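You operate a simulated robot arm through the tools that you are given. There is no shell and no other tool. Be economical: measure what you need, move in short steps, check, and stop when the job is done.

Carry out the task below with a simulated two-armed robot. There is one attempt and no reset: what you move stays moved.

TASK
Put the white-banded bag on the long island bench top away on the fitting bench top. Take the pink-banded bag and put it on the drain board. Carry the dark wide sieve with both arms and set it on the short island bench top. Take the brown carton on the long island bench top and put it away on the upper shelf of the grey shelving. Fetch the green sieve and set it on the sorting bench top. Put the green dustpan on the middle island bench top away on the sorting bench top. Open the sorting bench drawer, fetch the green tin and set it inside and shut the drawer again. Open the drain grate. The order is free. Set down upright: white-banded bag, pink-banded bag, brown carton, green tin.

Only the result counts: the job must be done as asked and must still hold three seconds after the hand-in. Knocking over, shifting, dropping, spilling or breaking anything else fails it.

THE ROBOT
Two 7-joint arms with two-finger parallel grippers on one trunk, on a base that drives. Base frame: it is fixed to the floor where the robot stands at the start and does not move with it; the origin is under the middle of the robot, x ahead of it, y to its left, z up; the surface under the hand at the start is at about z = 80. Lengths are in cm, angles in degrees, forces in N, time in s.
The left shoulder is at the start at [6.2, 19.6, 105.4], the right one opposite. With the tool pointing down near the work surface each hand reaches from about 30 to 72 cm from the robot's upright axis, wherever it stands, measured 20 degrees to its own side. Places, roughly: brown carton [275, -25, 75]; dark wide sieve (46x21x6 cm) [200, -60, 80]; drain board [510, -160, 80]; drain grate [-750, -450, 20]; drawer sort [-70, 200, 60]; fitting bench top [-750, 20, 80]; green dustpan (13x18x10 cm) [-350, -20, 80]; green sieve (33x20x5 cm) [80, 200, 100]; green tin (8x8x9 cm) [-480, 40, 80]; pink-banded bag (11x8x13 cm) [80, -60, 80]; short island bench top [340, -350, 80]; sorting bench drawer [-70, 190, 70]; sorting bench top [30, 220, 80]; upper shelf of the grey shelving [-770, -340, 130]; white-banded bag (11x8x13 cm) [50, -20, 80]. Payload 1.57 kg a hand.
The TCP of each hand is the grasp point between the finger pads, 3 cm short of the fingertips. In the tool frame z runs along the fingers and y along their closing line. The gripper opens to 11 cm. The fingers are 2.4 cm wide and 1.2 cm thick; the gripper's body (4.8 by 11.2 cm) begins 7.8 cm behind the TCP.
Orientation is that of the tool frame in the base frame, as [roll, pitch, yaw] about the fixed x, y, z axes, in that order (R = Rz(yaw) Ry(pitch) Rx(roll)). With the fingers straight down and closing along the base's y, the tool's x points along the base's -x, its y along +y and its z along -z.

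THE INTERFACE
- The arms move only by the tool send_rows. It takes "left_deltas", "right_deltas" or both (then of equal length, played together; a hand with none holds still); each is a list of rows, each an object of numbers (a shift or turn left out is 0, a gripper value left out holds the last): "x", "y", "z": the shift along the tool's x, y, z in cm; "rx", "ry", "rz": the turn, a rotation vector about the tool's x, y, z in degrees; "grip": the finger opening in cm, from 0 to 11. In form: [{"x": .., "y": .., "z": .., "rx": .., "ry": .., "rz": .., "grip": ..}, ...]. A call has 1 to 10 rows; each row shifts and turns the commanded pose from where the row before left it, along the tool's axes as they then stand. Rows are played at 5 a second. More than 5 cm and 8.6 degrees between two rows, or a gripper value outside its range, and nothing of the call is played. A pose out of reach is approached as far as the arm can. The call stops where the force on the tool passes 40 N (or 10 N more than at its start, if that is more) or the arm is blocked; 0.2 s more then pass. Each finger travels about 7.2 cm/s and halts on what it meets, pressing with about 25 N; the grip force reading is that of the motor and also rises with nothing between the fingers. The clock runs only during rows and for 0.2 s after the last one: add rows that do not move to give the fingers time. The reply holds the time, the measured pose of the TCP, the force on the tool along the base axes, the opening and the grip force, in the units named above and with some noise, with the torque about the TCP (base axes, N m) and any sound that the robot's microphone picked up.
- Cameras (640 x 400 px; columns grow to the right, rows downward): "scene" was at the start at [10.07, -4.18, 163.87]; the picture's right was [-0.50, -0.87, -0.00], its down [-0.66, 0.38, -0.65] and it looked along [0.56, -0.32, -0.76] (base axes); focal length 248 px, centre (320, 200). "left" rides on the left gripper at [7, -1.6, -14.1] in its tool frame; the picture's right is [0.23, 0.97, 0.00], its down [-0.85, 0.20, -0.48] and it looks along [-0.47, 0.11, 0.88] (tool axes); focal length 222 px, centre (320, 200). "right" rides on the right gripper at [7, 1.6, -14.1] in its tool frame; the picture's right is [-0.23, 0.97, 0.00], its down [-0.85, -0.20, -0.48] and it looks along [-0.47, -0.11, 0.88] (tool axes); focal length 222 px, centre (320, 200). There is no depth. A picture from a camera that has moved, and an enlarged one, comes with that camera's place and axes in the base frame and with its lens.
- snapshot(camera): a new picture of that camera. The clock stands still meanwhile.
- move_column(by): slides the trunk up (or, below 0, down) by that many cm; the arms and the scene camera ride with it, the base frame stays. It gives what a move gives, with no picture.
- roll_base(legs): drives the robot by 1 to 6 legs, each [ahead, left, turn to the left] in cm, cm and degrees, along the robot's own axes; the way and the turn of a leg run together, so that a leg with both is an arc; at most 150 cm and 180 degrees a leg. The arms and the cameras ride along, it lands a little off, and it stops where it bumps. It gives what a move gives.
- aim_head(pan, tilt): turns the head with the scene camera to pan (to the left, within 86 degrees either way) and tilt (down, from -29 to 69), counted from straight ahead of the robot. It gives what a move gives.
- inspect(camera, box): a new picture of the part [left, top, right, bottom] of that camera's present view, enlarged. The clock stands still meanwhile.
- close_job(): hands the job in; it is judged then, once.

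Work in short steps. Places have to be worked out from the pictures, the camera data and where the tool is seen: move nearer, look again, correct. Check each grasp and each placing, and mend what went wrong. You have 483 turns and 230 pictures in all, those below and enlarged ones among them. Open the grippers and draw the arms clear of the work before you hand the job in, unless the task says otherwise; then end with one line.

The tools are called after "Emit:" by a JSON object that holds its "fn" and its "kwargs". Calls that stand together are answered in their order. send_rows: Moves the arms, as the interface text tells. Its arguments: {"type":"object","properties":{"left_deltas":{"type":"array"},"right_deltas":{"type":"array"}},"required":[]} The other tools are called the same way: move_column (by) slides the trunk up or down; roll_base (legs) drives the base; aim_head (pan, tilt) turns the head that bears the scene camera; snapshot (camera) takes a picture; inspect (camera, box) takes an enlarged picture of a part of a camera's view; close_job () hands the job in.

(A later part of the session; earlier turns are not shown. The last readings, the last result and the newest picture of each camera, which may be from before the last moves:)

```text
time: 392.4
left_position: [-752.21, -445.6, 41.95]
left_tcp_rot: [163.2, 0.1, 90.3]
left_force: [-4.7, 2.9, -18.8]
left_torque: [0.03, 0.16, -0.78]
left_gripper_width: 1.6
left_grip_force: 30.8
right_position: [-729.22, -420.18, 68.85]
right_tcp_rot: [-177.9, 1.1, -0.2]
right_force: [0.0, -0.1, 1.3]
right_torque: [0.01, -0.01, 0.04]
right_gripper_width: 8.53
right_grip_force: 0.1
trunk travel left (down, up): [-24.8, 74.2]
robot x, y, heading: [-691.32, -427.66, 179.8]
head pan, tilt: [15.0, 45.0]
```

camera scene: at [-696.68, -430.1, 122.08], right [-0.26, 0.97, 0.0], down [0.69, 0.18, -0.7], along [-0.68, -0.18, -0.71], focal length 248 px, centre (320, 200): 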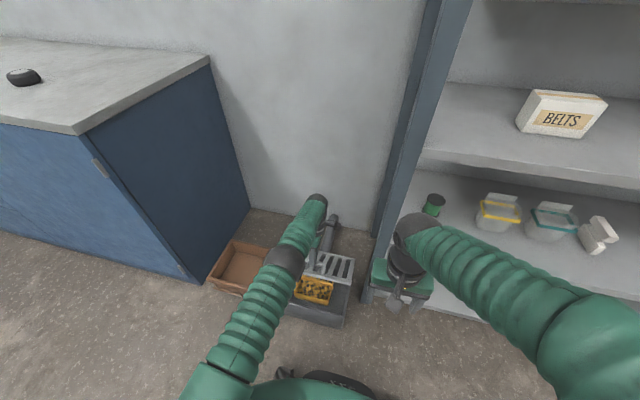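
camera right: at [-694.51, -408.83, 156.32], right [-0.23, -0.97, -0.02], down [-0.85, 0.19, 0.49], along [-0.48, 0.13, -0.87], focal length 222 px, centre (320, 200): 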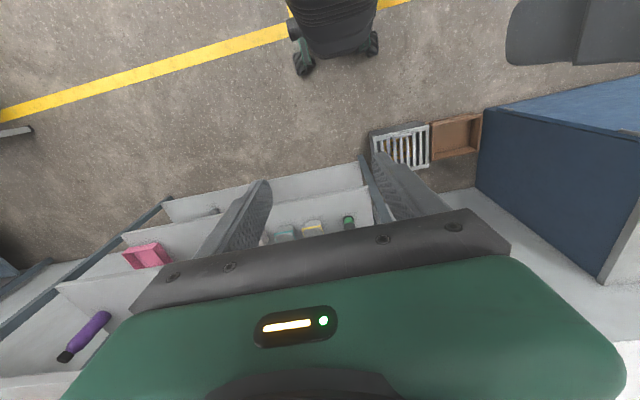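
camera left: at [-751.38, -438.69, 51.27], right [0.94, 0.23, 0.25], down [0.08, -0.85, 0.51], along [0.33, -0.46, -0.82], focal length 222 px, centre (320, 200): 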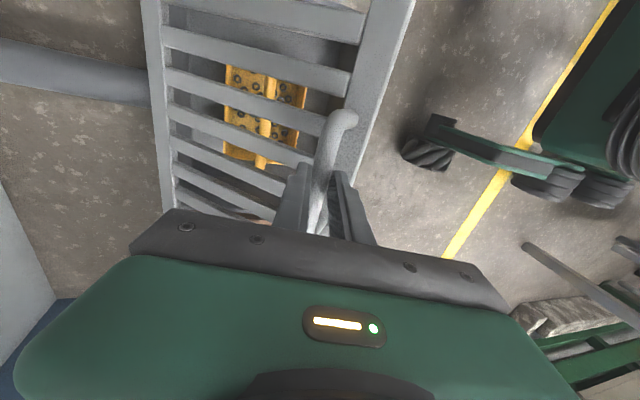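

Emit:
{"fn": "roll_base", "kwargs": {"legs": [[2, 0, 0]]}}

Emit:
{"fn": "move_column", "kwargs": {"by": 0.4}}

Emit:
{"fn": "roll_base", "kwargs": {"legs": [[2, 0, 0]]}}

Emit:
{"fn": "snapshot", "kwargs": {"camera": "scene"}}

Emit:
{"fn": "snapshot", "kwargs": {"camera": "right"}}

```text
time: 393.2
left_position: [-753.79, -445.58, 42.69]
left_tcp_rot: [163.5, 0.2, 90.3]
left_force: [9.4, 2.0, 25.9]
left_torque: [0.34, -0.46, -0.71]
left_gripper_width: 1.59
left_grip_force: 31.3
right_position: [-730.86, -419.99, 69.05]
right_tcp_rot: [-178.0, 1.4, -0.1]
right_force: [-0.9, -0.5, -1.0]
right_torque: [-0.01, 0.02, 0.01]
right_gripper_width: 8.49
right_grip_force: 0.0
trunk travel left (down, up): [-24.8, 74.2]
robot x, y, heading: [-693.38, -427.54, 179.9]
head pan, tilt: [15.0, 45.0]
```

```text
time: 393.8
left_position: [-754.02, -445.68, 42.66]
left_tcp_rot: [163.2, 0.1, 90.3]
left_force: [3.4, 2.7, -3.9]
left_torque: [0.02, -0.22, -0.83]
left_gripper_width: 1.57
left_grip_force: 32.1
right_position: [-730.92, -420.09, 69.3]
right_tcp_rot: [-178.0, 1.3, -0.1]
right_force: [-0.6, 0.2, 0.3]
right_torque: [0.02, 0.03, -0.02]
right_gripper_width: 8.48
right_grip_force: 0.1
trunk travel left (down, up): [-25.2, 73.8]
robot x, y, heading: [-693.2, -427.74, 180.1]
head pan, tilt: [15.0, 45.0]
```

```text
time: 394.5
left_position: [-755.98, -445.6, 43.3]
left_tcp_rot: [163.5, 0.1, 90.2]
left_force: [8.5, 0.0, 31.1]
left_torque: [0.25, -0.53, -0.72]
left_gripper_width: 1.58
left_grip_force: 30.9
right_position: [-732.8, -420.06, 69.53]
right_tcp_rot: [-178.1, 1.6, 0.0]
right_force: [-0.5, 0.0, -0.4]
right_torque: [0.03, -0.01, 0.02]
right_gripper_width: 8.55
right_grip_force: 0.0
trunk travel left (down, up): [-25.2, 73.8]
robot x, y, heading: [-695.04, -427.7, 179.8]
head pan, tilt: [15.0, 45.0]
```

```text
126 pictures are left
camera scene: at [-705.79, -429.7, 124.79], right [-0.26, 0.97, 0.0], down [0.68, 0.18, -0.71], along [-0.69, -0.18, -0.71], focal length 248 px, centre (320, 200)
```

scene: 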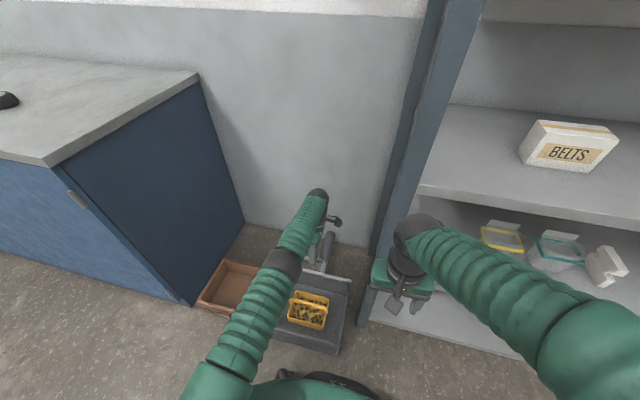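

```text
125 pictures are left
camera right: at [-725.32, -422.08, 83.36], right [-0.23, -0.97, -0.03], down [-0.84, 0.18, 0.51], along [-0.49, 0.14, -0.86], focal length 222 px, centre (320, 200)
```

right: 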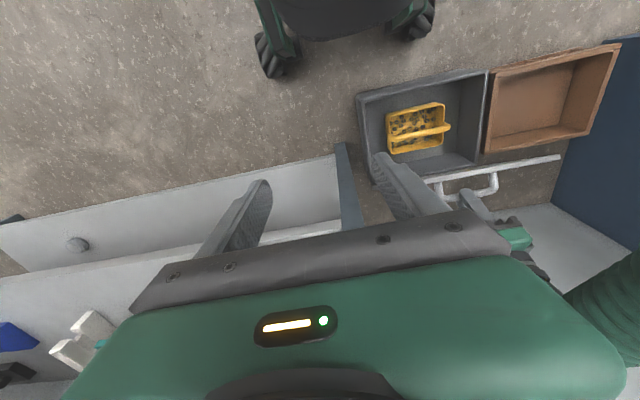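

The lid is nearly vertical. A few more centimetres past vertical.

Emit:
{"fn": "roll_base", "kwargs": {"legs": [[2, 0, 0]]}}

Emit:
{"fn": "roll_base", "kwargs": {"legs": [[2, 0, 0]]}}

Emit:
{"fn": "roll_base", "kwargs": {"legs": [[2, 0, 0]]}}

```text
time: 395.3
left_position: [-757.93, -445.65, 43.05]
left_tcp_rot: [163.4, 0.2, 90.2]
left_force: [5.2, 1.4, 19.8]
left_torque: [-0.21, -0.24, -0.89]
left_gripper_width: 1.58
left_grip_force: 31.7
right_position: [-734.83, -420.16, 69.38]
right_tcp_rot: [-177.9, 1.3, -0.1]
right_force: [0.3, 0.3, 0.0]
right_torque: [-0.01, -0.01, 0.03]
right_gripper_width: 8.51
right_grip_force: 0.1
trunk travel left (down, up): [-25.2, 73.8]
robot x, y, heading: [-696.68, -427.35, 179.9]
head pan, tilt: [15.0, 45.0]
```

```text
time: 396.1
left_position: [-759.94, -445.72, 43.3]
left_tcp_rot: [163.7, 0.3, 90.3]
left_force: [2.3, 1.7, 25.1]
left_torque: [-0.08, -0.22, -0.86]
left_gripper_width: 1.61
left_grip_force: 31.0
right_position: [-736.74, -420.06, 69.54]
right_tcp_rot: [-178.0, 1.4, 0.0]
right_force: [-0.6, 0.0, -1.0]
right_torque: [0.01, 0.0, 0.02]
right_gripper_width: 8.49
right_grip_force: 0.0
trunk travel left (down, up): [-25.2, 73.8]
robot x, y, heading: [-699.11, -428.02, 179.8]
head pan, tilt: [15.0, 45.0]
```

```text
time: 396.9
left_position: [-762.04, -445.62, 43.39]
left_tcp_rot: [163.6, 0.3, 90.1]
left_force: [0.4, 0.2, 23.6]
left_torque: [-0.03, -0.12, -0.86]
left_gripper_width: 1.58
left_grip_force: 31.5
right_position: [-738.81, -420.1, 69.47]
right_tcp_rot: [-178.0, 1.5, 0.0]
right_force: [-0.1, 0.5, -0.6]
right_torque: [0.01, -0.02, -0.02]
right_gripper_width: 8.5
right_grip_force: 0.1
trunk travel left (down, up): [-25.2, 73.8]
robot x, y, heading: [-701.26, -427.72, 179.8]
head pan, tilt: [15.0, 45.0]
```

Emit:
{"fn": "roll_base", "kwargs": {"legs": [[2, 0, 0]]}}

Emit:
{"fn": "roll_base", "kwargs": {"legs": [[2, 0, 0]]}}

Emit:
{"fn": "snapshot", "kwargs": {"camera": "right"}}

```text
time: 397.7
left_position: [-764.03, -445.63, 43.43]
left_tcp_rot: [163.6, 0.2, 90.1]
left_force: [-0.2, 1.1, 10.5]
left_torque: [0.12, -0.09, -0.74]
left_gripper_width: 1.6
left_grip_force: 31.2
right_position: [-740.89, -419.94, 69.43]
right_tcp_rot: [-178.0, 1.4, 0.0]
right_force: [-0.7, -0.7, -0.5]
right_torque: [0.0, 0.03, -0.01]
right_gripper_width: 8.5
right_grip_force: 0.1
trunk travel left (down, up): [-25.2, 73.8]
robot x, y, heading: [-703.41, -427.39, 179.9]
head pan, tilt: [15.0, 45.0]
```

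```text
time: 398.5
left_position: [-766.23, -445.59, 43.24]
left_tcp_rot: [163.6, 0.2, 90.2]
left_force: [0.9, 1.5, -7.5]
left_torque: [0.25, -0.08, -0.71]
left_gripper_width: 1.6
left_grip_force: 31.4
right_position: [-742.94, -420.07, 69.43]
right_tcp_rot: [-177.8, 1.4, 0.0]
right_force: [0.0, 0.4, -0.8]
right_torque: [-0.02, -0.01, 0.0]
right_gripper_width: 8.5
right_grip_force: 0.1
trunk travel left (down, up): [-25.2, 73.8]
robot x, y, heading: [-705.37, -427.78, 179.8]
head pan, tilt: [15.0, 45.0]
```

```text
124 pictures are left
camera right: at [-735.48, -422.18, 83.22], right [-0.23, -0.97, -0.03], down [-0.84, 0.18, 0.51], along [-0.49, 0.14, -0.86], focal length 222 px, centre (320, 200)
```

right: 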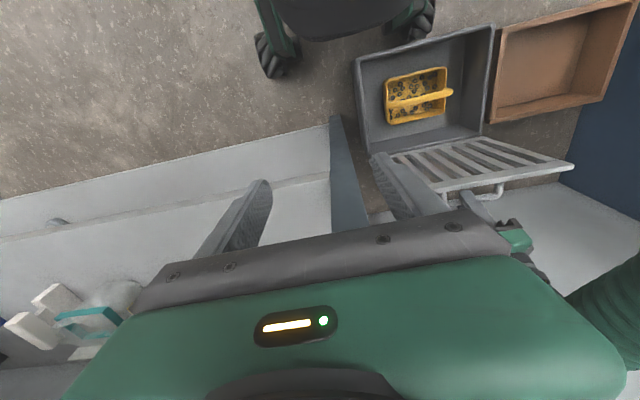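

Base front is now very close to the box, so no further driving. I try the arm for a last few centimetres, untilting for reach.

Emit:
{"fn": "send_rows", "kwargs": {"left_deltas": [{"rx": 4}, {"rx": 4}, {"y": -1, "z": 0, "rx": 3}, {"y": -1.2, "z": 0.1, "rx": 3}, {"y": -1.2, "z": 0.2}, {}]}}

```text
time: 399.4
left_position: [-766.89, -445.64, 43.28]
left_tcp_rot: [175.1, 0.3, 90.0]
left_force: [10.8, -1.3, 17.0]
left_torque: [0.25, -0.33, -0.77]
left_gripper_width: 1.56
left_grip_force: 31.3
right_position: [-742.51, -420.09, 69.72]
right_tcp_rot: [-178.0, 1.7, -0.1]
right_force: [-0.6, 0.3, -0.3]
right_torque: [0.02, 0.0, 0.0]
right_gripper_width: 8.52
right_grip_force: 0.0
trunk travel left (down, up): [-25.2, 73.8]
robot x, y, heading: [-705.06, -427.15, 179.9]
head pan, tilt: [15.0, 45.0]
stopped in row 4 (left hand): the force on the tool passed its limit at 47 N (the readings are from after the stop); the commanded pose is now the measured one
```

The lid seems at its stop (past vertical). I release and withdraw upward, then check whether it stays.

Emit:
{"fn": "send_rows", "kwargs": {"left_deltas": [{"grip": 2.5}, {"grip": 3.2}, {}, {"z": -2}, {"z": -3}, {"z": -4}, {"z": -4}, {"z": -4}, {"z": -4}]}}

Emit:
{"fn": "snapshot", "kwargs": {"camera": "right"}}

Emit:
{"fn": "snapshot", "kwargs": {"camera": "scene"}}

```text
time: 401.4
left_position: [-768.84, -445.69, 63.95]
left_tcp_rot: [175.0, 0.2, 90.0]
left_force: [0.3, 0.2, -0.5]
left_torque: [0.0, 0.0, 0.02]
left_gripper_width: 3.18
left_grip_force: 0.0
right_position: [-742.63, -420.13, 69.6]
right_tcp_rot: [-177.9, 1.6, 0.0]
right_force: [-0.4, -0.5, 0.4]
right_torque: [-0.03, 0.03, -0.03]
right_gripper_width: 8.49
right_grip_force: 0.0
trunk travel left (down, up): [-25.2, 73.8]
robot x, y, heading: [-705.42, -427.8, 179.6]
head pan, tilt: [15.0, 45.0]
```

```text
123 pictures are left
camera right: at [-735.15, -422.2, 83.36], right [-0.23, -0.97, -0.03], down [-0.84, 0.18, 0.51], along [-0.49, 0.14, -0.86], focal length 222 px, centre (320, 200)
```

right: 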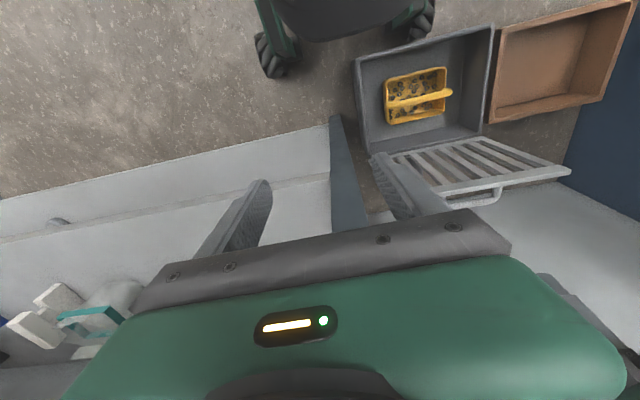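

```text
122 pictures are left
camera scene: at [-716.28, -429.85, 124.69], right [-0.26, 0.97, 0.0], down [0.68, 0.18, -0.71], along [-0.68, -0.18, -0.71], focal length 248 px, centre (320, 200)
```

scene: 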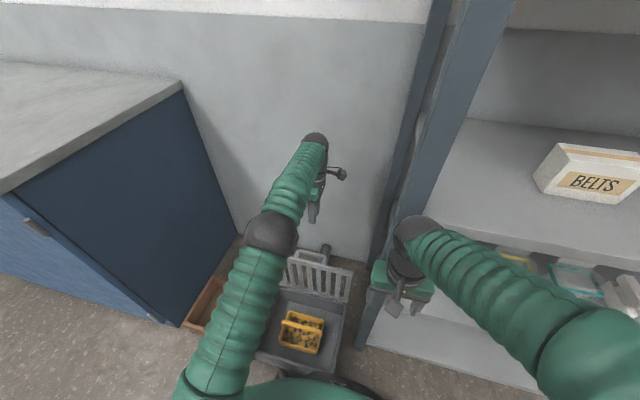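

The grate lid is open and stays. I retract the left arm, raise the trunk back to working height and rotate the wrist back.

Emit:
{"fn": "send_rows", "kwargs": {"left_deltas": [{"z": -4, "rx": 2.5}, {"z": -4, "rx": 2.5}, {"y": 5}, {"y": 5}, {"y": 5}, {"y": 5}, {"rz": 8.5}, {"rz": 8.5}, {"rz": 8.5}, {"rz": 8.5}]}}

Emit:
{"fn": "send_rows", "kwargs": {"left_deltas": [{"rz": 8.5}, {"rz": 8.5}, {"rz": 8.5}, {"rz": 8.5}, {"rz": 8.5}, {"rz": 8.5}, {"rz": 5}, {"grip": 11}]}}

Emit:
{"fn": "roll_base", "kwargs": {"legs": [[-20, 0, 0], [0, -65, 0]]}}

Emit:
{"fn": "move_column", "kwargs": {"by": 39.8}}

```text
time: 403.6
left_position: [-749.36, -445.58, 71.9]
left_tcp_rot: [179.9, 0.2, 55.8]
left_force: [0.1, 0.0, 0.2]
left_torque: [-0.04, -0.04, -0.01]
left_gripper_width: 3.21
left_grip_force: 0.0
right_position: [-742.6, -420.03, 69.6]
right_tcp_rot: [-177.9, 1.6, 0.0]
right_force: [0.0, 0.8, 0.3]
right_torque: [0.0, 0.0, 0.0]
right_gripper_width: 8.49
right_grip_force: 0.0
trunk travel left (down, up): [-25.2, 73.8]
robot x, y, heading: [-705.36, -427.92, 179.5]
head pan, tilt: [15.0, 45.0]
```

```text
time: 405.4
left_position: [-749.37, -445.5, 71.75]
left_tcp_rot: [179.8, 0.0, 0.0]
left_force: [-0.3, 0.0, -0.1]
left_torque: [0.0, 0.0, 0.02]
left_gripper_width: 8.65
left_grip_force: 0.0
right_position: [-742.6, -420.06, 69.6]
right_tcp_rot: [-177.9, 1.5, 0.0]
right_force: [-0.8, 0.3, -0.5]
right_torque: [-0.02, -0.01, 0.01]
right_gripper_width: 8.49
right_grip_force: 0.1
trunk travel left (down, up): [-25.2, 73.8]
robot x, y, heading: [-705.22, -427.6, 179.5]
head pan, tilt: [15.0, 45.0]
```

```text
time: 410.2
left_position: [-729.06, -381.6, 71.62]
left_tcp_rot: [180.0, 0.2, -1.1]
left_force: [-0.2, -1.0, 1.3]
left_torque: [-0.01, -0.02, 0.02]
left_gripper_width: 10.99
left_grip_force: 0.1
right_position: [-721.95, -356.26, 69.62]
right_tcp_rot: [-177.9, 1.6, -1.1]
right_force: [-0.3, -0.3, 0.0]
right_torque: [0.02, -0.01, -0.01]
right_gripper_width: 8.53
right_grip_force: 0.1
trunk travel left (down, up): [-25.2, 73.8]
robot x, y, heading: [-684.72, -364.54, 178.7]
head pan, tilt: [15.0, 45.0]
```

```text
time: 414.0
left_position: [-729.11, -381.48, 111.62]
left_tcp_rot: [179.8, 0.1, -0.9]
left_force: [-0.4, 0.2, -0.4]
left_torque: [0.01, -0.01, -0.01]
left_gripper_width: 11.0
left_grip_force: 0.1
right_position: [-722.09, -356.01, 109.53]
right_tcp_rot: [-177.9, 1.6, -1.1]
right_force: [-0.9, 0.0, 0.5]
right_torque: [0.01, -0.01, 0.02]
right_gripper_width: 8.5
right_grip_force: 0.1
trunk travel left (down, up): [-65.0, 34.0]
robot x, y, heading: [-684.57, -364.28, 178.6]
head pan, tilt: [15.0, 45.0]
```

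Next the green tin at the far end of the middle island. I drive back past the stool and across to x ≈ −580, y ≈ 30, then turn to face +x.

Emit:
{"fn": "roll_base", "kwargs": {"legs": [[-124, 0, 1.4], [0, -132, 0], [0, -132, 0], [0, -130, 0], [-20, 0, 0]]}}

Emit:
{"fn": "aim_head", "kwargs": {"pan": -60, "tilt": 35}}

Emit:
{"fn": "snapshot", "kwargs": {"camera": "scene"}}

```text
time: 440.0
left_position: [-599.76, 10.54, 111.49]
left_tcp_rot: [179.9, 0.0, 3.5]
left_force: [-0.4, 0.5, -1.1]
left_torque: [-0.01, -0.02, 0.01]
left_gripper_width: 11.0
left_grip_force: 0.1
right_position: [-594.69, 36.22, 109.24]
right_tcp_rot: [-178.0, 1.5, 3.4]
right_force: [-0.4, 0.6, -0.2]
right_torque: [0.01, -0.02, -0.02]
right_gripper_width: 8.49
right_grip_force: 0.0
trunk travel left (down, up): [-65.0, 34.0]
robot x, y, heading: [-556.5, 30.89, -176.7]
head pan, tilt: [15.0, 45.0]
```

```text
time: 441.5
left_position: [-599.35, 10.57, 111.66]
left_tcp_rot: [179.7, 0.2, 3.5]
left_force: [-0.5, 0.4, 0.1]
left_torque: [-0.02, 0.02, 0.04]
left_gripper_width: 10.97
left_grip_force: 0.1
right_position: [-594.26, 36.22, 109.46]
right_tcp_rot: [-177.9, 1.7, 3.5]
right_force: [0.8, -0.6, 0.6]
right_torque: [0.02, -0.01, -0.01]
right_gripper_width: 8.49
right_grip_force: 0.0
trunk travel left (down, up): [-65.0, 34.0]
robot x, y, heading: [-556.63, 30.98, -176.8]
head pan, tilt: [-60.0, 35.0]
```

```text
121 pictures are left
camera scene: at [-564.52, 38.03, 165.99], right [0.84, 0.55, 0.0], down [0.32, -0.48, -0.82], along [-0.45, 0.68, -0.57], focal length 248 px, centre (320, 200)
```

scene: 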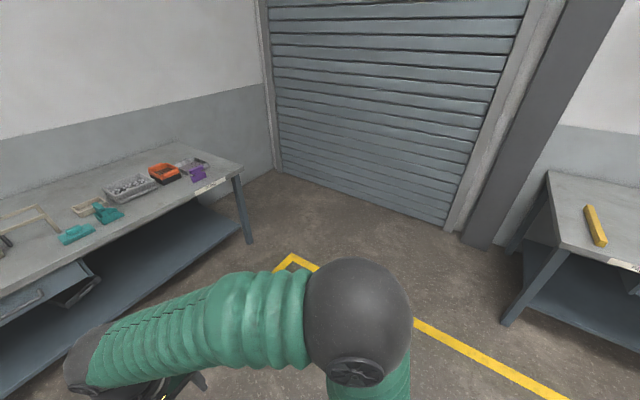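

I step ahead 35 cm and turn around to face the island.

Emit:
{"fn": "roll_base", "kwargs": {"legs": [[35, 0, 0], [0, 0, 176.8]]}}

Emit:
{"fn": "aim_head", "kwargs": {"pan": 0, "tilt": 40}}

Emit:
{"fn": "snapshot", "kwargs": {"camera": "scene"}}

```text
time: 450.8
left_position: [-546.82, 44.01, 111.57]
left_tcp_rot: [179.8, 0.2, 176.5]
left_force: [0.8, 0.2, -0.6]
left_torque: [0.0, 0.05, 0.02]
left_gripper_width: 11.0
left_grip_force: 0.1
right_position: [-554.97, 18.98, 109.38]
right_tcp_rot: [-177.8, 1.7, 176.5]
right_force: [0.6, 0.7, -0.7]
right_torque: [-0.03, -0.04, 0.01]
right_gripper_width: 8.5
right_grip_force: 0.1
trunk travel left (down, up): [-65.0, 34.0]
robot x, y, heading: [-591.72, 28.58, -3.5]
head pan, tilt: [-60.0, 35.0]
```

```text
time: 452.1
left_position: [-546.83, 43.98, 111.64]
left_tcp_rot: [179.8, 0.2, 176.4]
left_force: [-1.0, -0.3, 0.2]
left_torque: [-0.01, -0.02, -0.01]
left_gripper_width: 11.01
left_grip_force: 0.1
right_position: [-555.2, 19.07, 109.35]
right_tcp_rot: [-177.9, 1.6, 176.3]
right_force: [-0.7, -0.4, -0.2]
right_torque: [0.02, -0.01, 0.0]
right_gripper_width: 8.51
right_grip_force: 0.0
trunk travel left (down, up): [-65.0, 34.0]
robot x, y, heading: [-591.61, 28.82, -3.9]
head pan, tilt: [0.0, 40.0]
```

```text
120 pictures are left
camera scene: at [-579.94, 28.09, 165.22], right [-0.07, -1.0, 0.0], down [-0.64, 0.04, -0.77], along [0.76, -0.05, -0.64], focal length 248 px, centre (320, 200)
```

scene: 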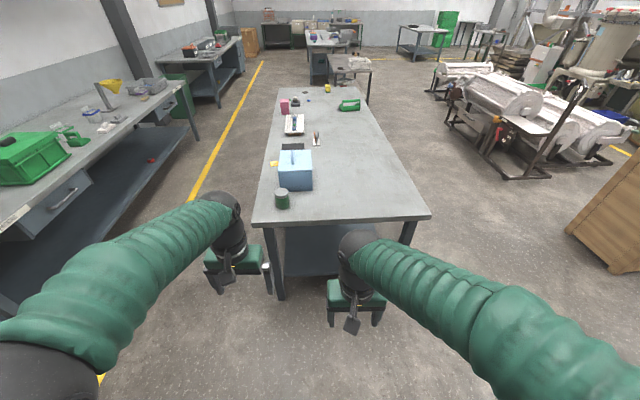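

Tin at ≈ [−483, 41], near the end edge (x −494), with a blue box just behind it. I drive closer.

Emit:
{"fn": "roll_base", "kwargs": {"legs": [[50, 0, 3.9]]}}

Emit:
{"fn": "aim_head", "kwargs": {"pan": 5, "tilt": 45}}

Emit:
{"fn": "inspect", "kwargs": {"camera": "scene", "box": [220, 120, 400, 232]}}

Emit:
{"fn": "snapshot", "kwargs": {"camera": "left"}}

```text
time: 455.1
left_position: [-497.92, 45.25, 111.59]
left_tcp_rot: [179.9, 0.2, -179.8]
left_force: [0.0, -0.3, -0.8]
left_torque: [0.03, 0.01, 0.0]
left_gripper_width: 10.97
left_grip_force: 0.1
right_position: [-504.4, 19.84, 109.41]
right_tcp_rot: [-177.9, 1.7, -179.9]
right_force: [0.3, 0.1, 0.2]
right_torque: [-0.01, -0.03, 0.03]
right_gripper_width: 8.51
right_grip_force: 0.1
trunk travel left (down, up): [-65.0, 34.0]
robot x, y, heading: [-541.67, 27.14, -0.1]
head pan, tilt: [0.0, 40.0]
```

```text
time: 455.7
left_position: [-497.78, 45.26, 111.74]
left_tcp_rot: [179.8, 0.3, -179.7]
left_force: [0.0, -0.4, 0.0]
left_torque: [-0.02, 0.0, 0.02]
left_gripper_width: 11.01
left_grip_force: 0.1
right_position: [-504.36, 19.87, 109.41]
right_tcp_rot: [-177.9, 1.8, -179.9]
right_force: [0.6, -0.8, 0.5]
right_torque: [-0.01, -0.03, -0.01]
right_gripper_width: 8.51
right_grip_force: 0.0
trunk travel left (down, up): [-65.0, 34.0]
robot x, y, heading: [-541.38, 27.38, -0.2]
head pan, tilt: [5.0, 45.0]
```

```text
3.56 times, centred on (310, 176) of scene
camera zoom: at [-530.14, 27.98, 164.5], right [0.09, -1.0, 0.0], down [-0.71, -0.06, -0.71], along [0.7, 0.06, -0.71], focal length 880 px, centre (356, 285)
```

zoom: 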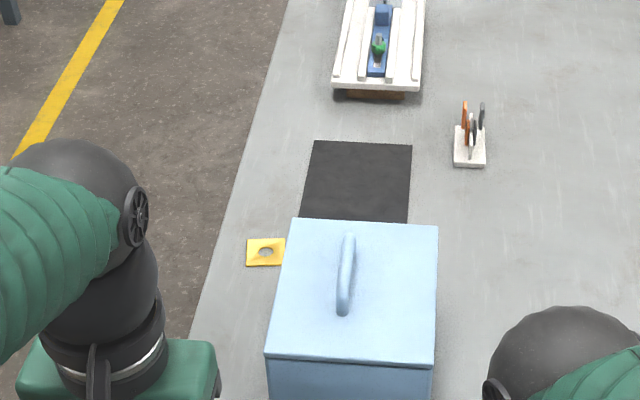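

```text
118 pictures are left
camera left: at [-504.82, 43.68, 125.7], right [-0.23, 0.97, 0.0], down [0.85, 0.2, 0.48], along [0.47, 0.11, -0.88], focal length 222 px, centre (320, 200)
```

left: 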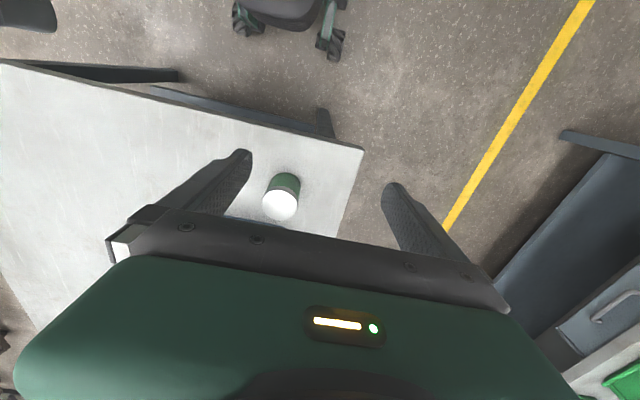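

Tin top centre: [−482.9, 41.1]. I move the left hand above and check before descending.

Emit:
{"fn": "send_rows", "kwargs": {"left_deltas": [{"x": -3.7, "y": -1.05}, {"x": -3.7, "y": -1.05}, {"x": -3.7, "y": -1.05}, {"x": -3.8, "y": -1.05}, {"z": 4}, {"z": 4}, {}]}}

Emit:
{"fn": "snapshot", "kwargs": {"camera": "left"}}

```text
time: 457.3
left_position: [-483.05, 41.2, 103.4]
left_tcp_rot: [179.8, 0.2, -179.8]
left_force: [0.7, 0.3, 0.4]
left_torque: [-0.01, 0.02, -0.01]
left_gripper_width: 11.01
left_grip_force: 0.0
right_position: [-504.4, 19.88, 109.45]
right_tcp_rot: [-177.9, 1.7, -179.9]
right_force: [-0.2, 0.9, -0.8]
right_torque: [0.01, -0.01, 0.01]
right_gripper_width: 8.5
right_grip_force: 0.0
trunk travel left (down, up): [-65.0, 34.0]
robot x, y, heading: [-541.39, 27.2, -0.2]
head pan, tilt: [5.0, 45.0]
```

```text
117 pictures are left
camera left: at [-490.12, 39.54, 117.46], right [-0.23, 0.97, 0.0], down [0.85, 0.2, 0.48], along [0.47, 0.11, -0.88], focal length 222 px, centre (320, 200)
```

left: 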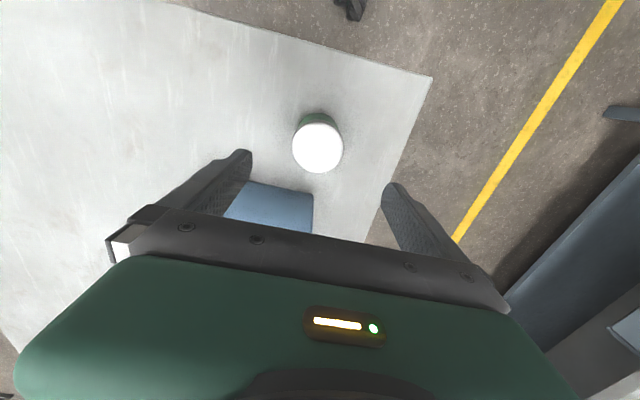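

Centred. I descend to z ≈ 86 and close.

Emit:
{"fn": "send_rows", "kwargs": {"left_deltas": [{"x": -0.4, "z": 4}, {"z": 4}, {"z": 4}, {"z": 3}, {"z": 2.4}, {"grip": 9.5}, {"grip": 8}, {"grip": 6}, {}, {}]}}

Emit:
{"fn": "snapshot", "kwargs": {"camera": "left"}}

```text
time: 459.5
left_position: [-482.48, 41.32, 86.12]
left_tcp_rot: [179.7, 0.2, -179.8]
left_force: [-1.2, 0.0, -0.7]
left_torque: [-0.14, -0.02, -0.01]
left_gripper_width: 6.89
left_grip_force: 25.5
right_position: [-504.3, 19.86, 109.36]
right_tcp_rot: [-178.1, 1.6, -179.9]
right_force: [-1.0, -1.0, 0.1]
right_torque: [0.01, 0.0, 0.0]
right_gripper_width: 8.5
right_grip_force: 0.1
trunk travel left (down, up): [-65.0, 34.0]
robot x, y, heading: [-541.41, 27.34, -0.0]
head pan, tilt: [5.0, 45.0]
```

```text
116 pictures are left
camera left: at [-489.47, 39.69, 100.14], right [-0.23, 0.97, 0.0], down [0.85, 0.2, 0.48], along [0.47, 0.11, -0.88], focal length 222 px, centre (320, 200)
```

left: 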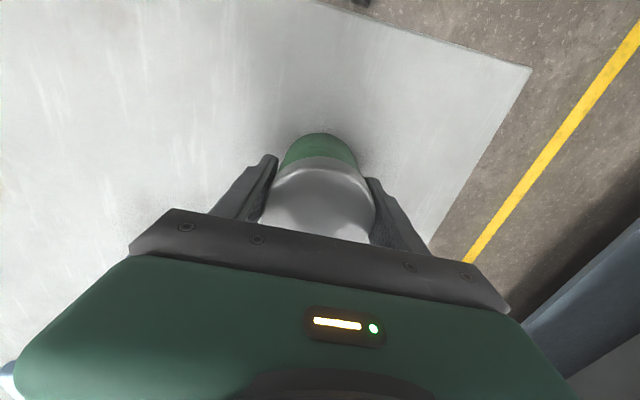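

Tin gripped. Lift, back off and go round to the island's −y side for the dustpan.

Emit:
{"fn": "send_rows", "kwargs": {"left_deltas": [{"z": -2}, {"z": -4}, {"z": -4}, {"z": -4}, {"z": -4}, {"z": -4}, {"z": -4}, {"x": 4}, {"x": 4}, {"x": 4}]}}

Emit:
{"fn": "roll_base", "kwargs": {"legs": [[-40, 0, 0], [0, -133, 0], [110, 0, 0], [105, 0, 0], [0, 0, 90]]}}

Emit:
{"fn": "aim_head", "kwargs": {"pan": 0, "tilt": 45}}

Emit:
{"fn": "snapshot", "kwargs": {"camera": "scene"}}

```text
time: 461.7
left_position: [-494.81, 41.33, 112.31]
left_tcp_rot: [179.9, 0.2, -179.8]
left_force: [-0.2, 0.1, -2.9]
left_torque: [-0.01, 0.02, 0.02]
left_gripper_width: 6.92
left_grip_force: 25.6
right_position: [-504.42, 19.87, 109.45]
right_tcp_rot: [-178.0, 1.9, -179.8]
right_force: [-0.4, -0.5, 0.0]
right_torque: [0.0, 0.0, -0.01]
right_gripper_width: 8.51
right_grip_force: 0.0
trunk travel left (down, up): [-65.0, 34.0]
robot x, y, heading: [-541.7, 27.24, -0.0]
head pan, tilt: [5.0, 45.0]
```

```text
time: 484.8
left_position: [-373.57, -60.37, 112.26]
left_tcp_rot: [179.9, 0.3, -90.4]
left_force: [0.5, 0.0, -2.6]
left_torque: [0.0, -0.01, -0.01]
left_gripper_width: 6.91
left_grip_force: 24.7
right_position: [-352.08, -70.37, 109.31]
right_tcp_rot: [-177.8, 1.7, -90.6]
right_force: [0.0, -0.8, -0.2]
right_torque: [0.0, 0.02, 0.04]
right_gripper_width: 8.49
right_grip_force: 0.1
trunk travel left (down, up): [-65.0, 34.0]
robot x, y, heading: [-359.83, -107.56, 89.3]
head pan, tilt: [5.0, 45.0]
```

```text
time: 485.5
left_position: [-373.38, -60.37, 112.14]
left_tcp_rot: [179.8, 0.2, -90.5]
left_force: [-0.2, 0.0, -1.8]
left_torque: [-0.04, -0.01, -0.01]
left_gripper_width: 6.87
left_grip_force: 25.2
right_position: [-352.19, -70.48, 109.35]
right_tcp_rot: [-177.8, 1.8, -90.7]
right_force: [0.3, -0.4, -0.2]
right_torque: [-0.02, 0.01, -0.02]
right_gripper_width: 8.51
right_grip_force: 0.0
trunk travel left (down, up): [-65.0, 34.0]
robot x, y, heading: [-359.82, -107.7, 89.6]
head pan, tilt: [0.0, 45.0]
```

```text
115 pictures are left
camera scene: at [-359.86, -96.11, 164.49], right [1.0, -0.01, 0.0], down [-0.01, -0.71, -0.71], along [0.01, 0.71, -0.71], focal length 248 px, centre (320, 200)
```

scene: 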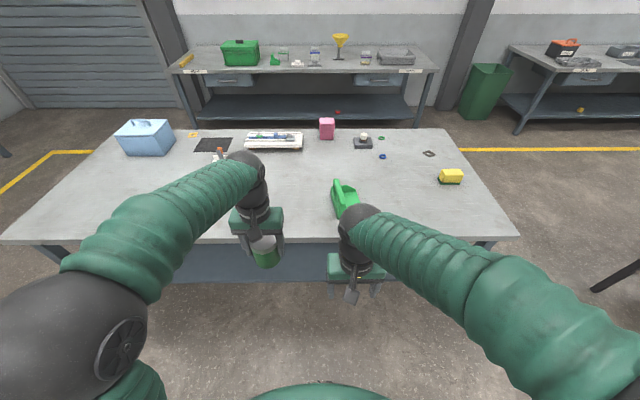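

Emit:
{"fn": "inspect", "kwargs": {"camera": "scene", "box": [300, 165, 396, 225]}}

Emit:
{"fn": "snapshot", "kwargs": {"camera": "right"}}

```text
6.67 times, centred on (348, 195) of scene
camera zoom: at [-359.86, -96.11, 164.49], right [1.0, -0.01, 0.0], down [-0.01, -0.71, -0.71], along [0.01, 0.71, -0.71], focal length 1650 px, centre (133, 233)
```

zoom: 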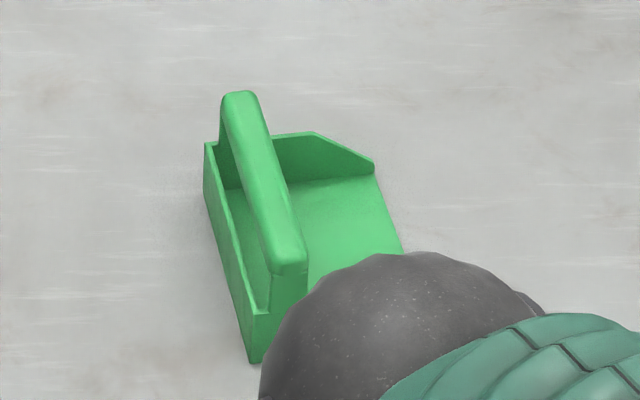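

```text
113 pictures are left
camera right: at [-354.27, -77.72, 123.22], right [-0.97, 0.24, -0.03], down [0.19, 0.84, 0.51], along [0.15, 0.49, -0.86], focal length 222 px, centre (320, 200)
```

right: 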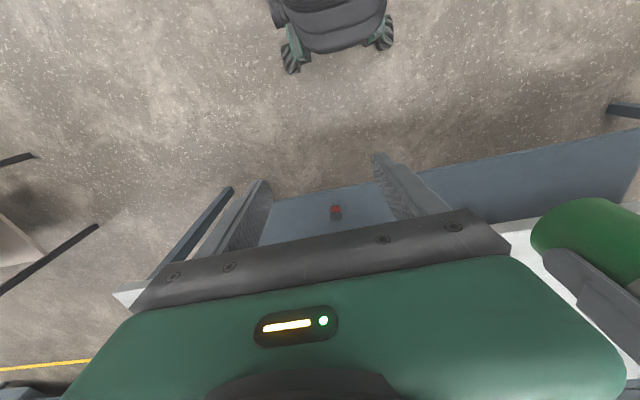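

The dustpan's handle bar runs roughly along y at x ≈ −350, y −7…−23, top z ≈ 90, turned ~8°. I drive ahead 40 cm and bring the right hand over.

Emit:
{"fn": "roll_base", "kwargs": {"legs": [[40, 0, 0.5]]}}

Emit:
{"fn": "inspect", "kwargs": {"camera": "scene", "box": [280, 180, 440, 280]}}

Emit:
{"fn": "snapshot", "kwargs": {"camera": "right"}}

```text
time: 487.9
left_position: [-373.04, -21.2, 112.21]
left_tcp_rot: [179.8, 0.2, -90.5]
left_force: [0.0, -0.5, -1.8]
left_torque: [-0.02, -0.01, 0.02]
left_gripper_width: 6.89
left_grip_force: 25.3
right_position: [-351.86, -31.19, 109.41]
right_tcp_rot: [-177.8, 1.7, -90.5]
right_force: [0.1, -0.4, -0.9]
right_torque: [-0.02, 0.04, 0.01]
right_gripper_width: 8.48
right_grip_force: 0.1
trunk travel left (down, up): [-65.0, 34.0]
robot x, y, heading: [-359.8, -68.23, 89.4]
head pan, tilt: [0.0, 45.0]
```

```text
4.00 times, centred on (360, 230) of scene
camera zoom: at [-359.45, -57.01, 164.51], right [1.0, -0.01, 0.0], down [-0.01, -0.71, -0.71], along [0.01, 0.71, -0.71], focal length 990 px, centre (160, 80)
```

zoom: 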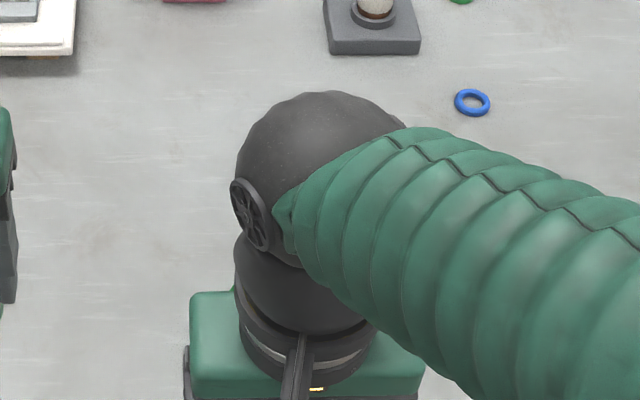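

```text
111 pictures are left
camera right: at [-353.9, -38.52, 123.25], right [-0.97, 0.24, -0.03], down [0.19, 0.84, 0.51], along [0.14, 0.49, -0.86], focal length 222 px, centre (320, 200)
```

right: 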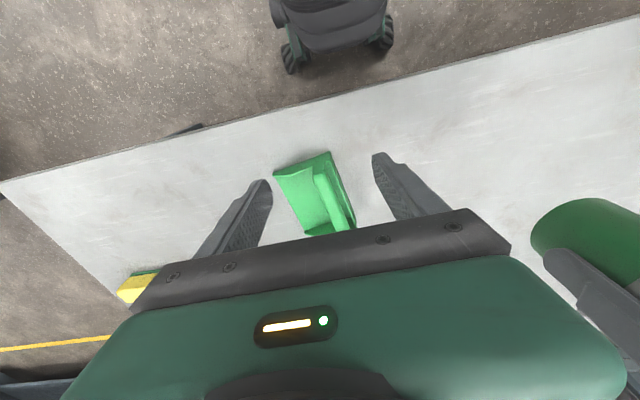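

Handle confirmed. I level the right hand, turn 8°, open and move above the bar.

Emit:
{"fn": "send_rows", "kwargs": {"right_deltas": [{"rx": -2.2, "ry": 1.7, "grip": 7}, {"x": -4, "y": -0.4}, {"x": -4, "y": -0.4}, {"x": -4, "y": -0.4}, {"x": -4.2, "y": -0.4}, {"rz": -8, "z": 2}, {"z": 4}, {"z": 4}, {}]}}

Emit:
{"fn": "snapshot", "kwargs": {"camera": "right"}}

Emit:
{"fn": "inspect", "kwargs": {"camera": "scene", "box": [280, 180, 440, 280]}}

```text
time: 489.9
left_position: [-373.14, -21.25, 112.25]
left_tcp_rot: [179.9, 0.3, -90.4]
left_force: [-0.4, -0.2, -2.5]
left_torque: [-0.06, -0.02, -0.02]
left_gripper_width: 6.88
left_grip_force: 24.4
right_position: [-350.04, -15.03, 99.3]
right_tcp_rot: [180.0, 0.2, -82.5]
right_force: [0.8, -1.0, 0.4]
right_torque: [0.05, 0.05, 0.03]
right_gripper_width: 6.99
right_grip_force: 0.1
trunk travel left (down, up): [-65.0, 34.0]
robot x, y, heading: [-359.81, -68.44, 89.5]
head pan, tilt: [0.0, 45.0]
```

```text
110 pictures are left
camera right: at [-350.55, -22.1, 113.35], right [-1.0, 0.1, 0.0], down [0.09, 0.87, 0.48], along [0.05, 0.48, -0.88], focal length 222 px, centre (320, 200)
```

right: 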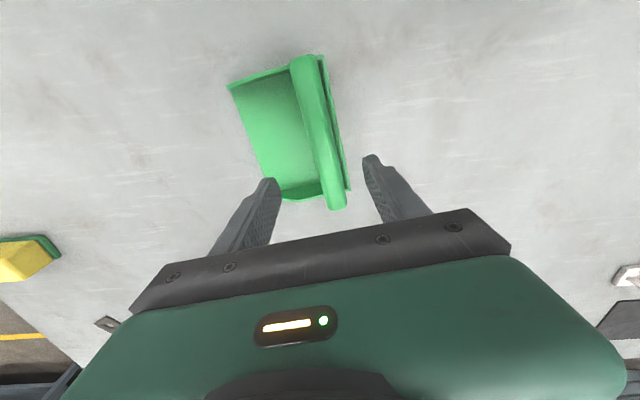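

```text
4.00 times, centred on (360, 230) of scene
camera zoom: at [-359.48, -56.78, 164.49], right [1.0, -0.01, 0.0], down [-0.01, -0.71, -0.71], along [0.01, 0.71, -0.71], focal length 990 px, centre (160, 80)
```

zoom: 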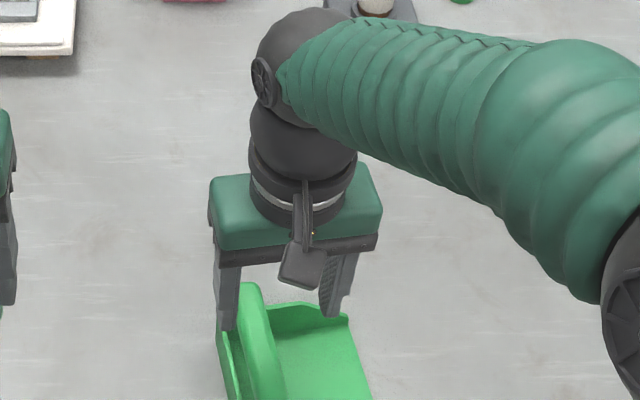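

Aligned. Descend to z ≈ 88.3 and close on the bar.

Emit:
{"fn": "send_rows", "kwargs": {"right_deltas": [{"x": 1, "z": 3}, {"z": 3}, {"z": 3}, {"z": 2}, {}, {"grip": 5}, {"grip": 3}, {"grip": 1}, {}, {}]}}

Emit:
{"fn": "snapshot", "kwargs": {"camera": "right"}}

```text
time: 492.1
left_position: [-373.16, -21.21, 112.17]
left_tcp_rot: [179.8, 0.3, -90.4]
left_force: [-0.1, -0.1, -1.9]
left_torque: [-0.06, 0.0, 0.01]
left_gripper_width: 6.87
left_grip_force: 24.7
right_position: [-350.01, -15.79, 88.13]
right_tcp_rot: [179.8, 0.0, -82.5]
right_force: [-0.1, 0.6, -0.2]
right_torque: [0.1, -0.08, 0.05]
right_gripper_width: 2.67
right_grip_force: 25.4
trunk travel left (down, up): [-65.0, 34.0]
robot x, y, heading: [-359.19, -67.67, 89.3]
head pan, tilt: [0.0, 45.0]
```

```text
108 pictures are left
camera right: at [-350.55, -22.93, 102.26], right [-1.0, 0.1, 0.0], down [0.09, 0.87, 0.48], along [0.05, 0.48, -0.88], focal length 222 px, centre (320, 200)
```

right: 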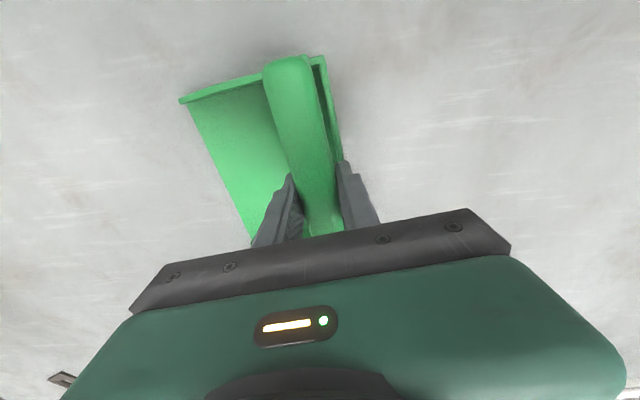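

Gripped (2.7 cm). I lift and back away.

Emit:
{"fn": "send_rows", "kwargs": {"right_deltas": [{"z": -2}, {"z": -4}, {"z": -4}, {"z": -4}, {"z": -4}, {"z": -4}, {"x": 4}, {"x": 4}, {"x": 4}, {}]}}

Emit:
{"fn": "roll_base", "kwargs": {"legs": [[-50, 0, 0]]}}

Emit:
{"fn": "snapshot", "kwargs": {"camera": "scene"}}

```text
time: 494.3
left_position: [-373.12, -21.04, 112.17]
left_tcp_rot: [179.8, 0.2, -90.4]
left_force: [-0.4, 0.2, -2.1]
left_torque: [-0.01, -0.01, 0.01]
left_gripper_width: 6.92
left_grip_force: 25.2
right_position: [-348.18, -27.96, 110.2]
right_tcp_rot: [179.8, -0.1, -82.4]
right_force: [0.6, 0.2, -3.1]
right_torque: [-0.06, 0.01, -0.03]
right_gripper_width: 2.72
right_grip_force: 25.2
trunk travel left (down, up): [-65.0, 34.0]
robot x, y, heading: [-359.64, -68.27, 89.6]
head pan, tilt: [0.0, 45.0]
```

```text
time: 497.3
left_position: [-373.35, -71.08, 112.16]
left_tcp_rot: [179.7, 0.1, -90.9]
left_force: [0.5, -0.5, -2.8]
left_torque: [-0.03, -0.02, 0.0]
left_gripper_width: 6.9
left_grip_force: 25.4
right_position: [-348.53, -78.1, 110.29]
right_tcp_rot: [179.9, 0.1, -83.0]
right_force: [-1.0, 0.0, -2.4]
right_torque: [-0.03, 0.04, 0.0]
right_gripper_width: 2.68
right_grip_force: 24.9
trunk travel left (down, up): [-65.0, 34.0]
robot x, y, heading: [-360.07, -118.73, 89.1]
head pan, tilt: [0.0, 45.0]
```

```text
107 pictures are left
camera scene: at [-360.05, -106.74, 164.47], right [1.0, -0.02, 0.0], down [-0.01, -0.71, -0.7], along [0.01, 0.7, -0.71], focal length 248 px, centre (320, 200)
```

scene: 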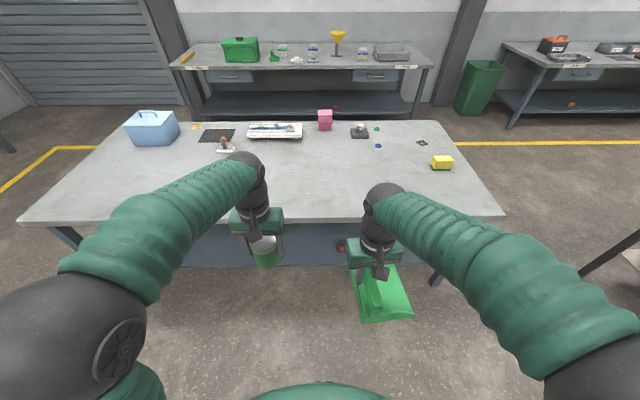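

Now to the sorting bench: strafe right into the gap between the islands, checking the view before going through.

Emit:
{"fn": "roll_base", "kwargs": {"legs": [[0, -132, 0.9]]}}

Emit:
{"fn": "aim_head", "kwargs": {"pan": 0, "tilt": 35}}

Emit:
{"fn": "snapshot", "kwargs": {"camera": "scene"}}

```text
time: 503.6
left_position: [-248.51, -72.03, 112.37]
left_tcp_rot: [179.9, 0.3, -88.8]
left_force: [-0.5, 0.2, -2.2]
left_torque: [0.0, 0.0, 0.0]
left_gripper_width: 6.88
left_grip_force: 25.1
right_position: [-223.42, -78.03, 110.51]
right_tcp_rot: [180.0, 0.1, -81.0]
right_force: [0.3, 0.0, -2.3]
right_torque: [-0.01, 0.04, 0.0]
right_gripper_width: 2.67
right_grip_force: 25.3
trunk travel left (down, up): [-65.0, 34.0]
robot x, y, heading: [-234.01, -118.54, 90.9]
head pan, tilt: [0.0, 45.0]
```

```text
time: 504.4
left_position: [-248.43, -71.99, 112.22]
left_tcp_rot: [179.9, 0.3, -88.7]
left_force: [0.2, -0.1, -1.2]
left_torque: [0.01, 0.03, 0.01]
left_gripper_width: 6.9
left_grip_force: 25.2
right_position: [-223.25, -78.22, 110.47]
right_tcp_rot: [-180.0, 0.2, -80.9]
right_force: [0.5, -0.1, -2.1]
right_torque: [-0.01, 0.03, 0.02]
right_gripper_width: 2.65
right_grip_force: 25.0
trunk travel left (down, up): [-65.0, 34.0]
robot x, y, heading: [-233.47, -118.35, 91.2]
head pan, tilt: [0.0, 35.0]
```

```text
106 pictures are left
camera scene: at [-233.84, -106.31, 165.96], right [1.0, 0.02, 0.0], down [0.01, -0.58, -0.82], along [-0.01, 0.82, -0.58], focal length 248 px, centre (320, 200)
```

scene: 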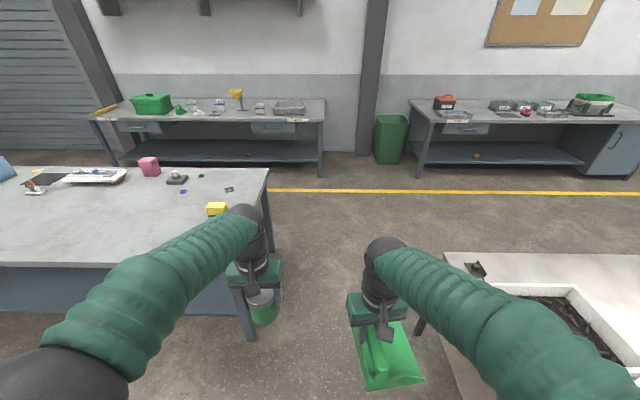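

The gap between the two islands is about 83 cm, centre x ≈ −231; I'm aligned. I drive through slowly to the aisle by the sorting bench.

Emit:
{"fn": "roll_base", "kwargs": {"legs": [[0, -1, -1.2], [110, 0, 0], [100, 0, 0]]}}

Emit:
{"fn": "roll_base", "kwargs": {"legs": [[0, -100, 0], [0, -55, 0]]}}

Emit:
{"fn": "snapshot", "kwargs": {"camera": "scene"}}

```text
time: 515.1
left_position: [-239.96, 138.56, 112.39]
left_tcp_rot: [179.9, 0.4, -91.5]
left_force: [1.3, -0.3, -2.7]
left_torque: [-0.01, -0.01, 0.0]
left_gripper_width: 6.86
left_grip_force: 25.4
right_position: [-215.11, 131.26, 110.46]
right_tcp_rot: [180.0, 0.4, -83.8]
right_force: [0.0, 1.1, -1.6]
right_torque: [-0.01, 0.04, 0.0]
right_gripper_width: 2.68
right_grip_force: 24.9
trunk travel left (down, up): [-65.0, 34.0]
robot x, y, heading: [-227.47, 91.68, 88.4]
head pan, tilt: [0.0, 35.0]
```

```text
time: 523.2
left_position: [-83.9, 135.64, 112.38]
left_tcp_rot: [179.9, 0.5, -90.2]
left_force: [0.6, 0.0, -3.0]
left_torque: [-0.01, -0.01, 0.04]
left_gripper_width: 6.91
left_grip_force: 24.9
right_position: [-58.98, 128.95, 110.55]
right_tcp_rot: [179.9, 0.3, -82.3]
right_force: [0.7, 1.0, -2.3]
right_torque: [-0.01, 0.06, 0.01]
right_gripper_width: 2.68
right_grip_force: 25.3
trunk travel left (down, up): [-65.0, 34.0]
robot x, y, heading: [-70.22, 89.04, 89.3]
head pan, tilt: [0.0, 35.0]
```

```text
105 pictures are left
camera scene: at [-70.26, 101.06, 165.97], right [1.0, -0.01, 0.0], down [0.0, -0.58, -0.82], along [0.01, 0.82, -0.58], focal length 248 px, centre (320, 200)
```

scene: 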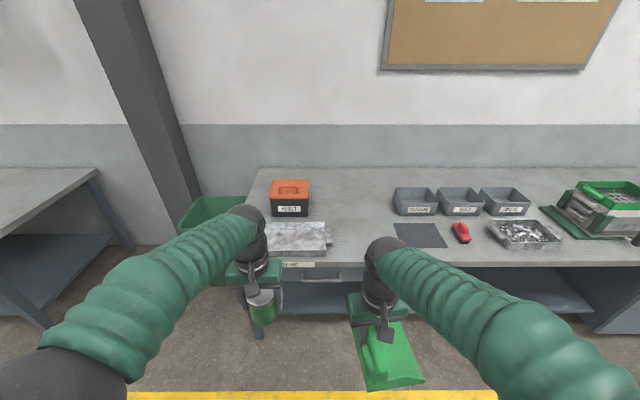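

The bench front edge is at y ≈ 174; there is a free strip at x −62…−36. I approach and set the dustpan there.

Emit:
{"fn": "roll_base", "kwargs": {"legs": [[0, -4, 0.7], [50, 0, 0]]}}

Emit:
{"fn": "aim_head", "kwargs": {"pan": -5, "tilt": 45}}

Emit:
{"fn": "snapshot", "kwargs": {"camera": "scene"}}

```text
time: 526.5
left_position: [-80.92, 183.19, 112.43]
left_tcp_rot: [180.0, 0.6, -89.6]
left_force: [-1.3, -1.3, -2.2]
left_torque: [-0.01, -0.05, 0.01]
left_gripper_width: 6.9
left_grip_force: 24.8
right_position: [-55.79, 176.82, 110.57]
right_tcp_rot: [-179.8, 0.4, -81.6]
right_force: [0.2, 0.0, -1.4]
right_torque: [0.02, 0.03, 0.05]
right_gripper_width: 2.69
right_grip_force: 25.1
trunk travel left (down, up): [-65.0, 34.0]
robot x, y, heading: [-66.5, 137.34, 90.2]
head pan, tilt: [0.0, 35.0]
```

```text
time: 527.3
left_position: [-80.42, 183.38, 112.45]
left_tcp_rot: [179.8, 0.4, -89.5]
left_force: [0.4, -0.6, -2.6]
left_torque: [-0.03, -0.01, -0.03]
left_gripper_width: 6.88
left_grip_force: 25.0
right_position: [-55.34, 176.88, 110.55]
right_tcp_rot: [179.8, 0.4, -81.6]
right_force: [0.2, 0.3, -2.3]
right_torque: [-0.05, 0.03, 0.03]
right_gripper_width: 2.7
right_grip_force: 25.5
trunk travel left (down, up): [-65.0, 34.0]
robot x, y, heading: [-66.45, 136.98, 90.3]
head pan, tilt: [-5.0, 45.0]
```

```text
104 pictures are left
camera scene: at [-65.44, 148.4, 164.49], right [1.0, -0.08, 0.0], down [-0.06, -0.71, -0.71], along [0.06, 0.7, -0.71], focal length 248 px, centre (320, 200)
```

scene: 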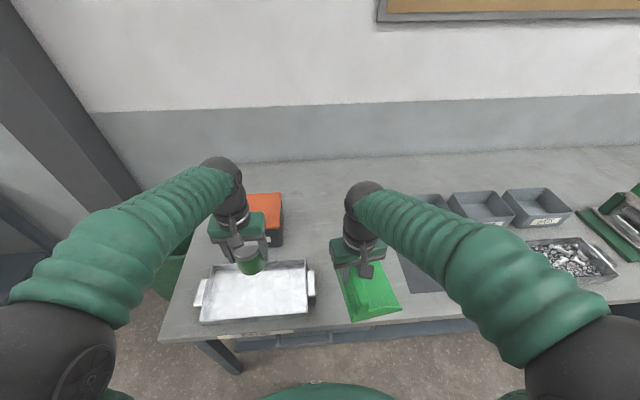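

I'll set the dustpan at the front of the free strip, handle at about [−50, 192], leaving the rear strip for the sieve.

Emit:
{"fn": "send_rows", "kwargs": {"right_deltas": [{"x": -3.54, "y": -1.86}, {"x": -3.54, "y": -1.86}, {"x": -3.54, "y": -1.86}, {"x": -3.54, "y": -1.86}, {"z": 4}, {"z": 4}, {"z": 4}, {"z": 4}, {"z": 3}, {}]}}

Emit:
{"fn": "snapshot", "kwargs": {"camera": "scene"}}

```text
time: 529.5
left_position: [-80.42, 183.35, 112.42]
left_tcp_rot: [179.8, 0.5, -89.5]
left_force: [-0.6, 0.5, -2.5]
left_torque: [0.0, 0.01, -0.02]
left_gripper_width: 6.89
left_grip_force: 24.9
right_position: [-50.31, 191.99, 91.86]
right_tcp_rot: [180.0, 0.5, -81.6]
right_force: [0.0, -0.1, -2.1]
right_torque: [0.02, 0.03, 0.03]
right_gripper_width: 2.66
right_grip_force: 24.9
trunk travel left (down, up): [-65.0, 34.0]
robot x, y, heading: [-66.33, 137.02, 90.3]
head pan, tilt: [-5.0, 45.0]
```

```text
103 pictures are left
camera scene: at [-65.53, 148.46, 164.48], right [1.0, -0.08, 0.0], down [-0.06, -0.71, -0.71], along [0.06, 0.7, -0.71], focal length 248 px, centre (320, 200)
```

scene: 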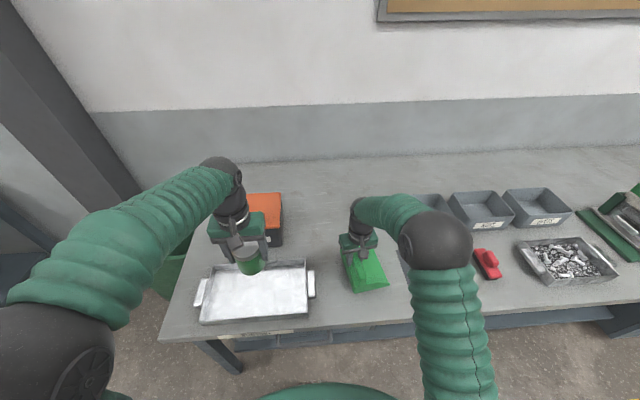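

Emit:
{"fn": "send_rows", "kwargs": {"right_deltas": [{"z": 1.5}, {"z": 1.0}, {"z": 0.5}, {"z": 0.4}, {"z": 0.3}, {"z": 0.3}, {}]}}

```text
time: 531.1
left_position: [-80.55, 183.07, 112.48]
left_tcp_rot: [179.9, 0.5, -89.6]
left_force: [-0.1, 0.1, -3.0]
left_torque: [-0.01, -0.03, -0.01]
left_gripper_width: 6.87
left_grip_force: 24.7
right_position: [-50.28, 192.12, 87.94]
right_tcp_rot: [-179.9, 0.9, -81.6]
right_force: [1.8, 4.8, 28.4]
right_torque: [-0.11, 0.05, 0.04]
right_gripper_width: 2.67
right_grip_force: 24.9
trunk travel left (down, up): [-65.0, 34.0]
robot x, y, heading: [-66.29, 137.27, 90.6]
head pan, tilt: [-5.0, 45.0]
```

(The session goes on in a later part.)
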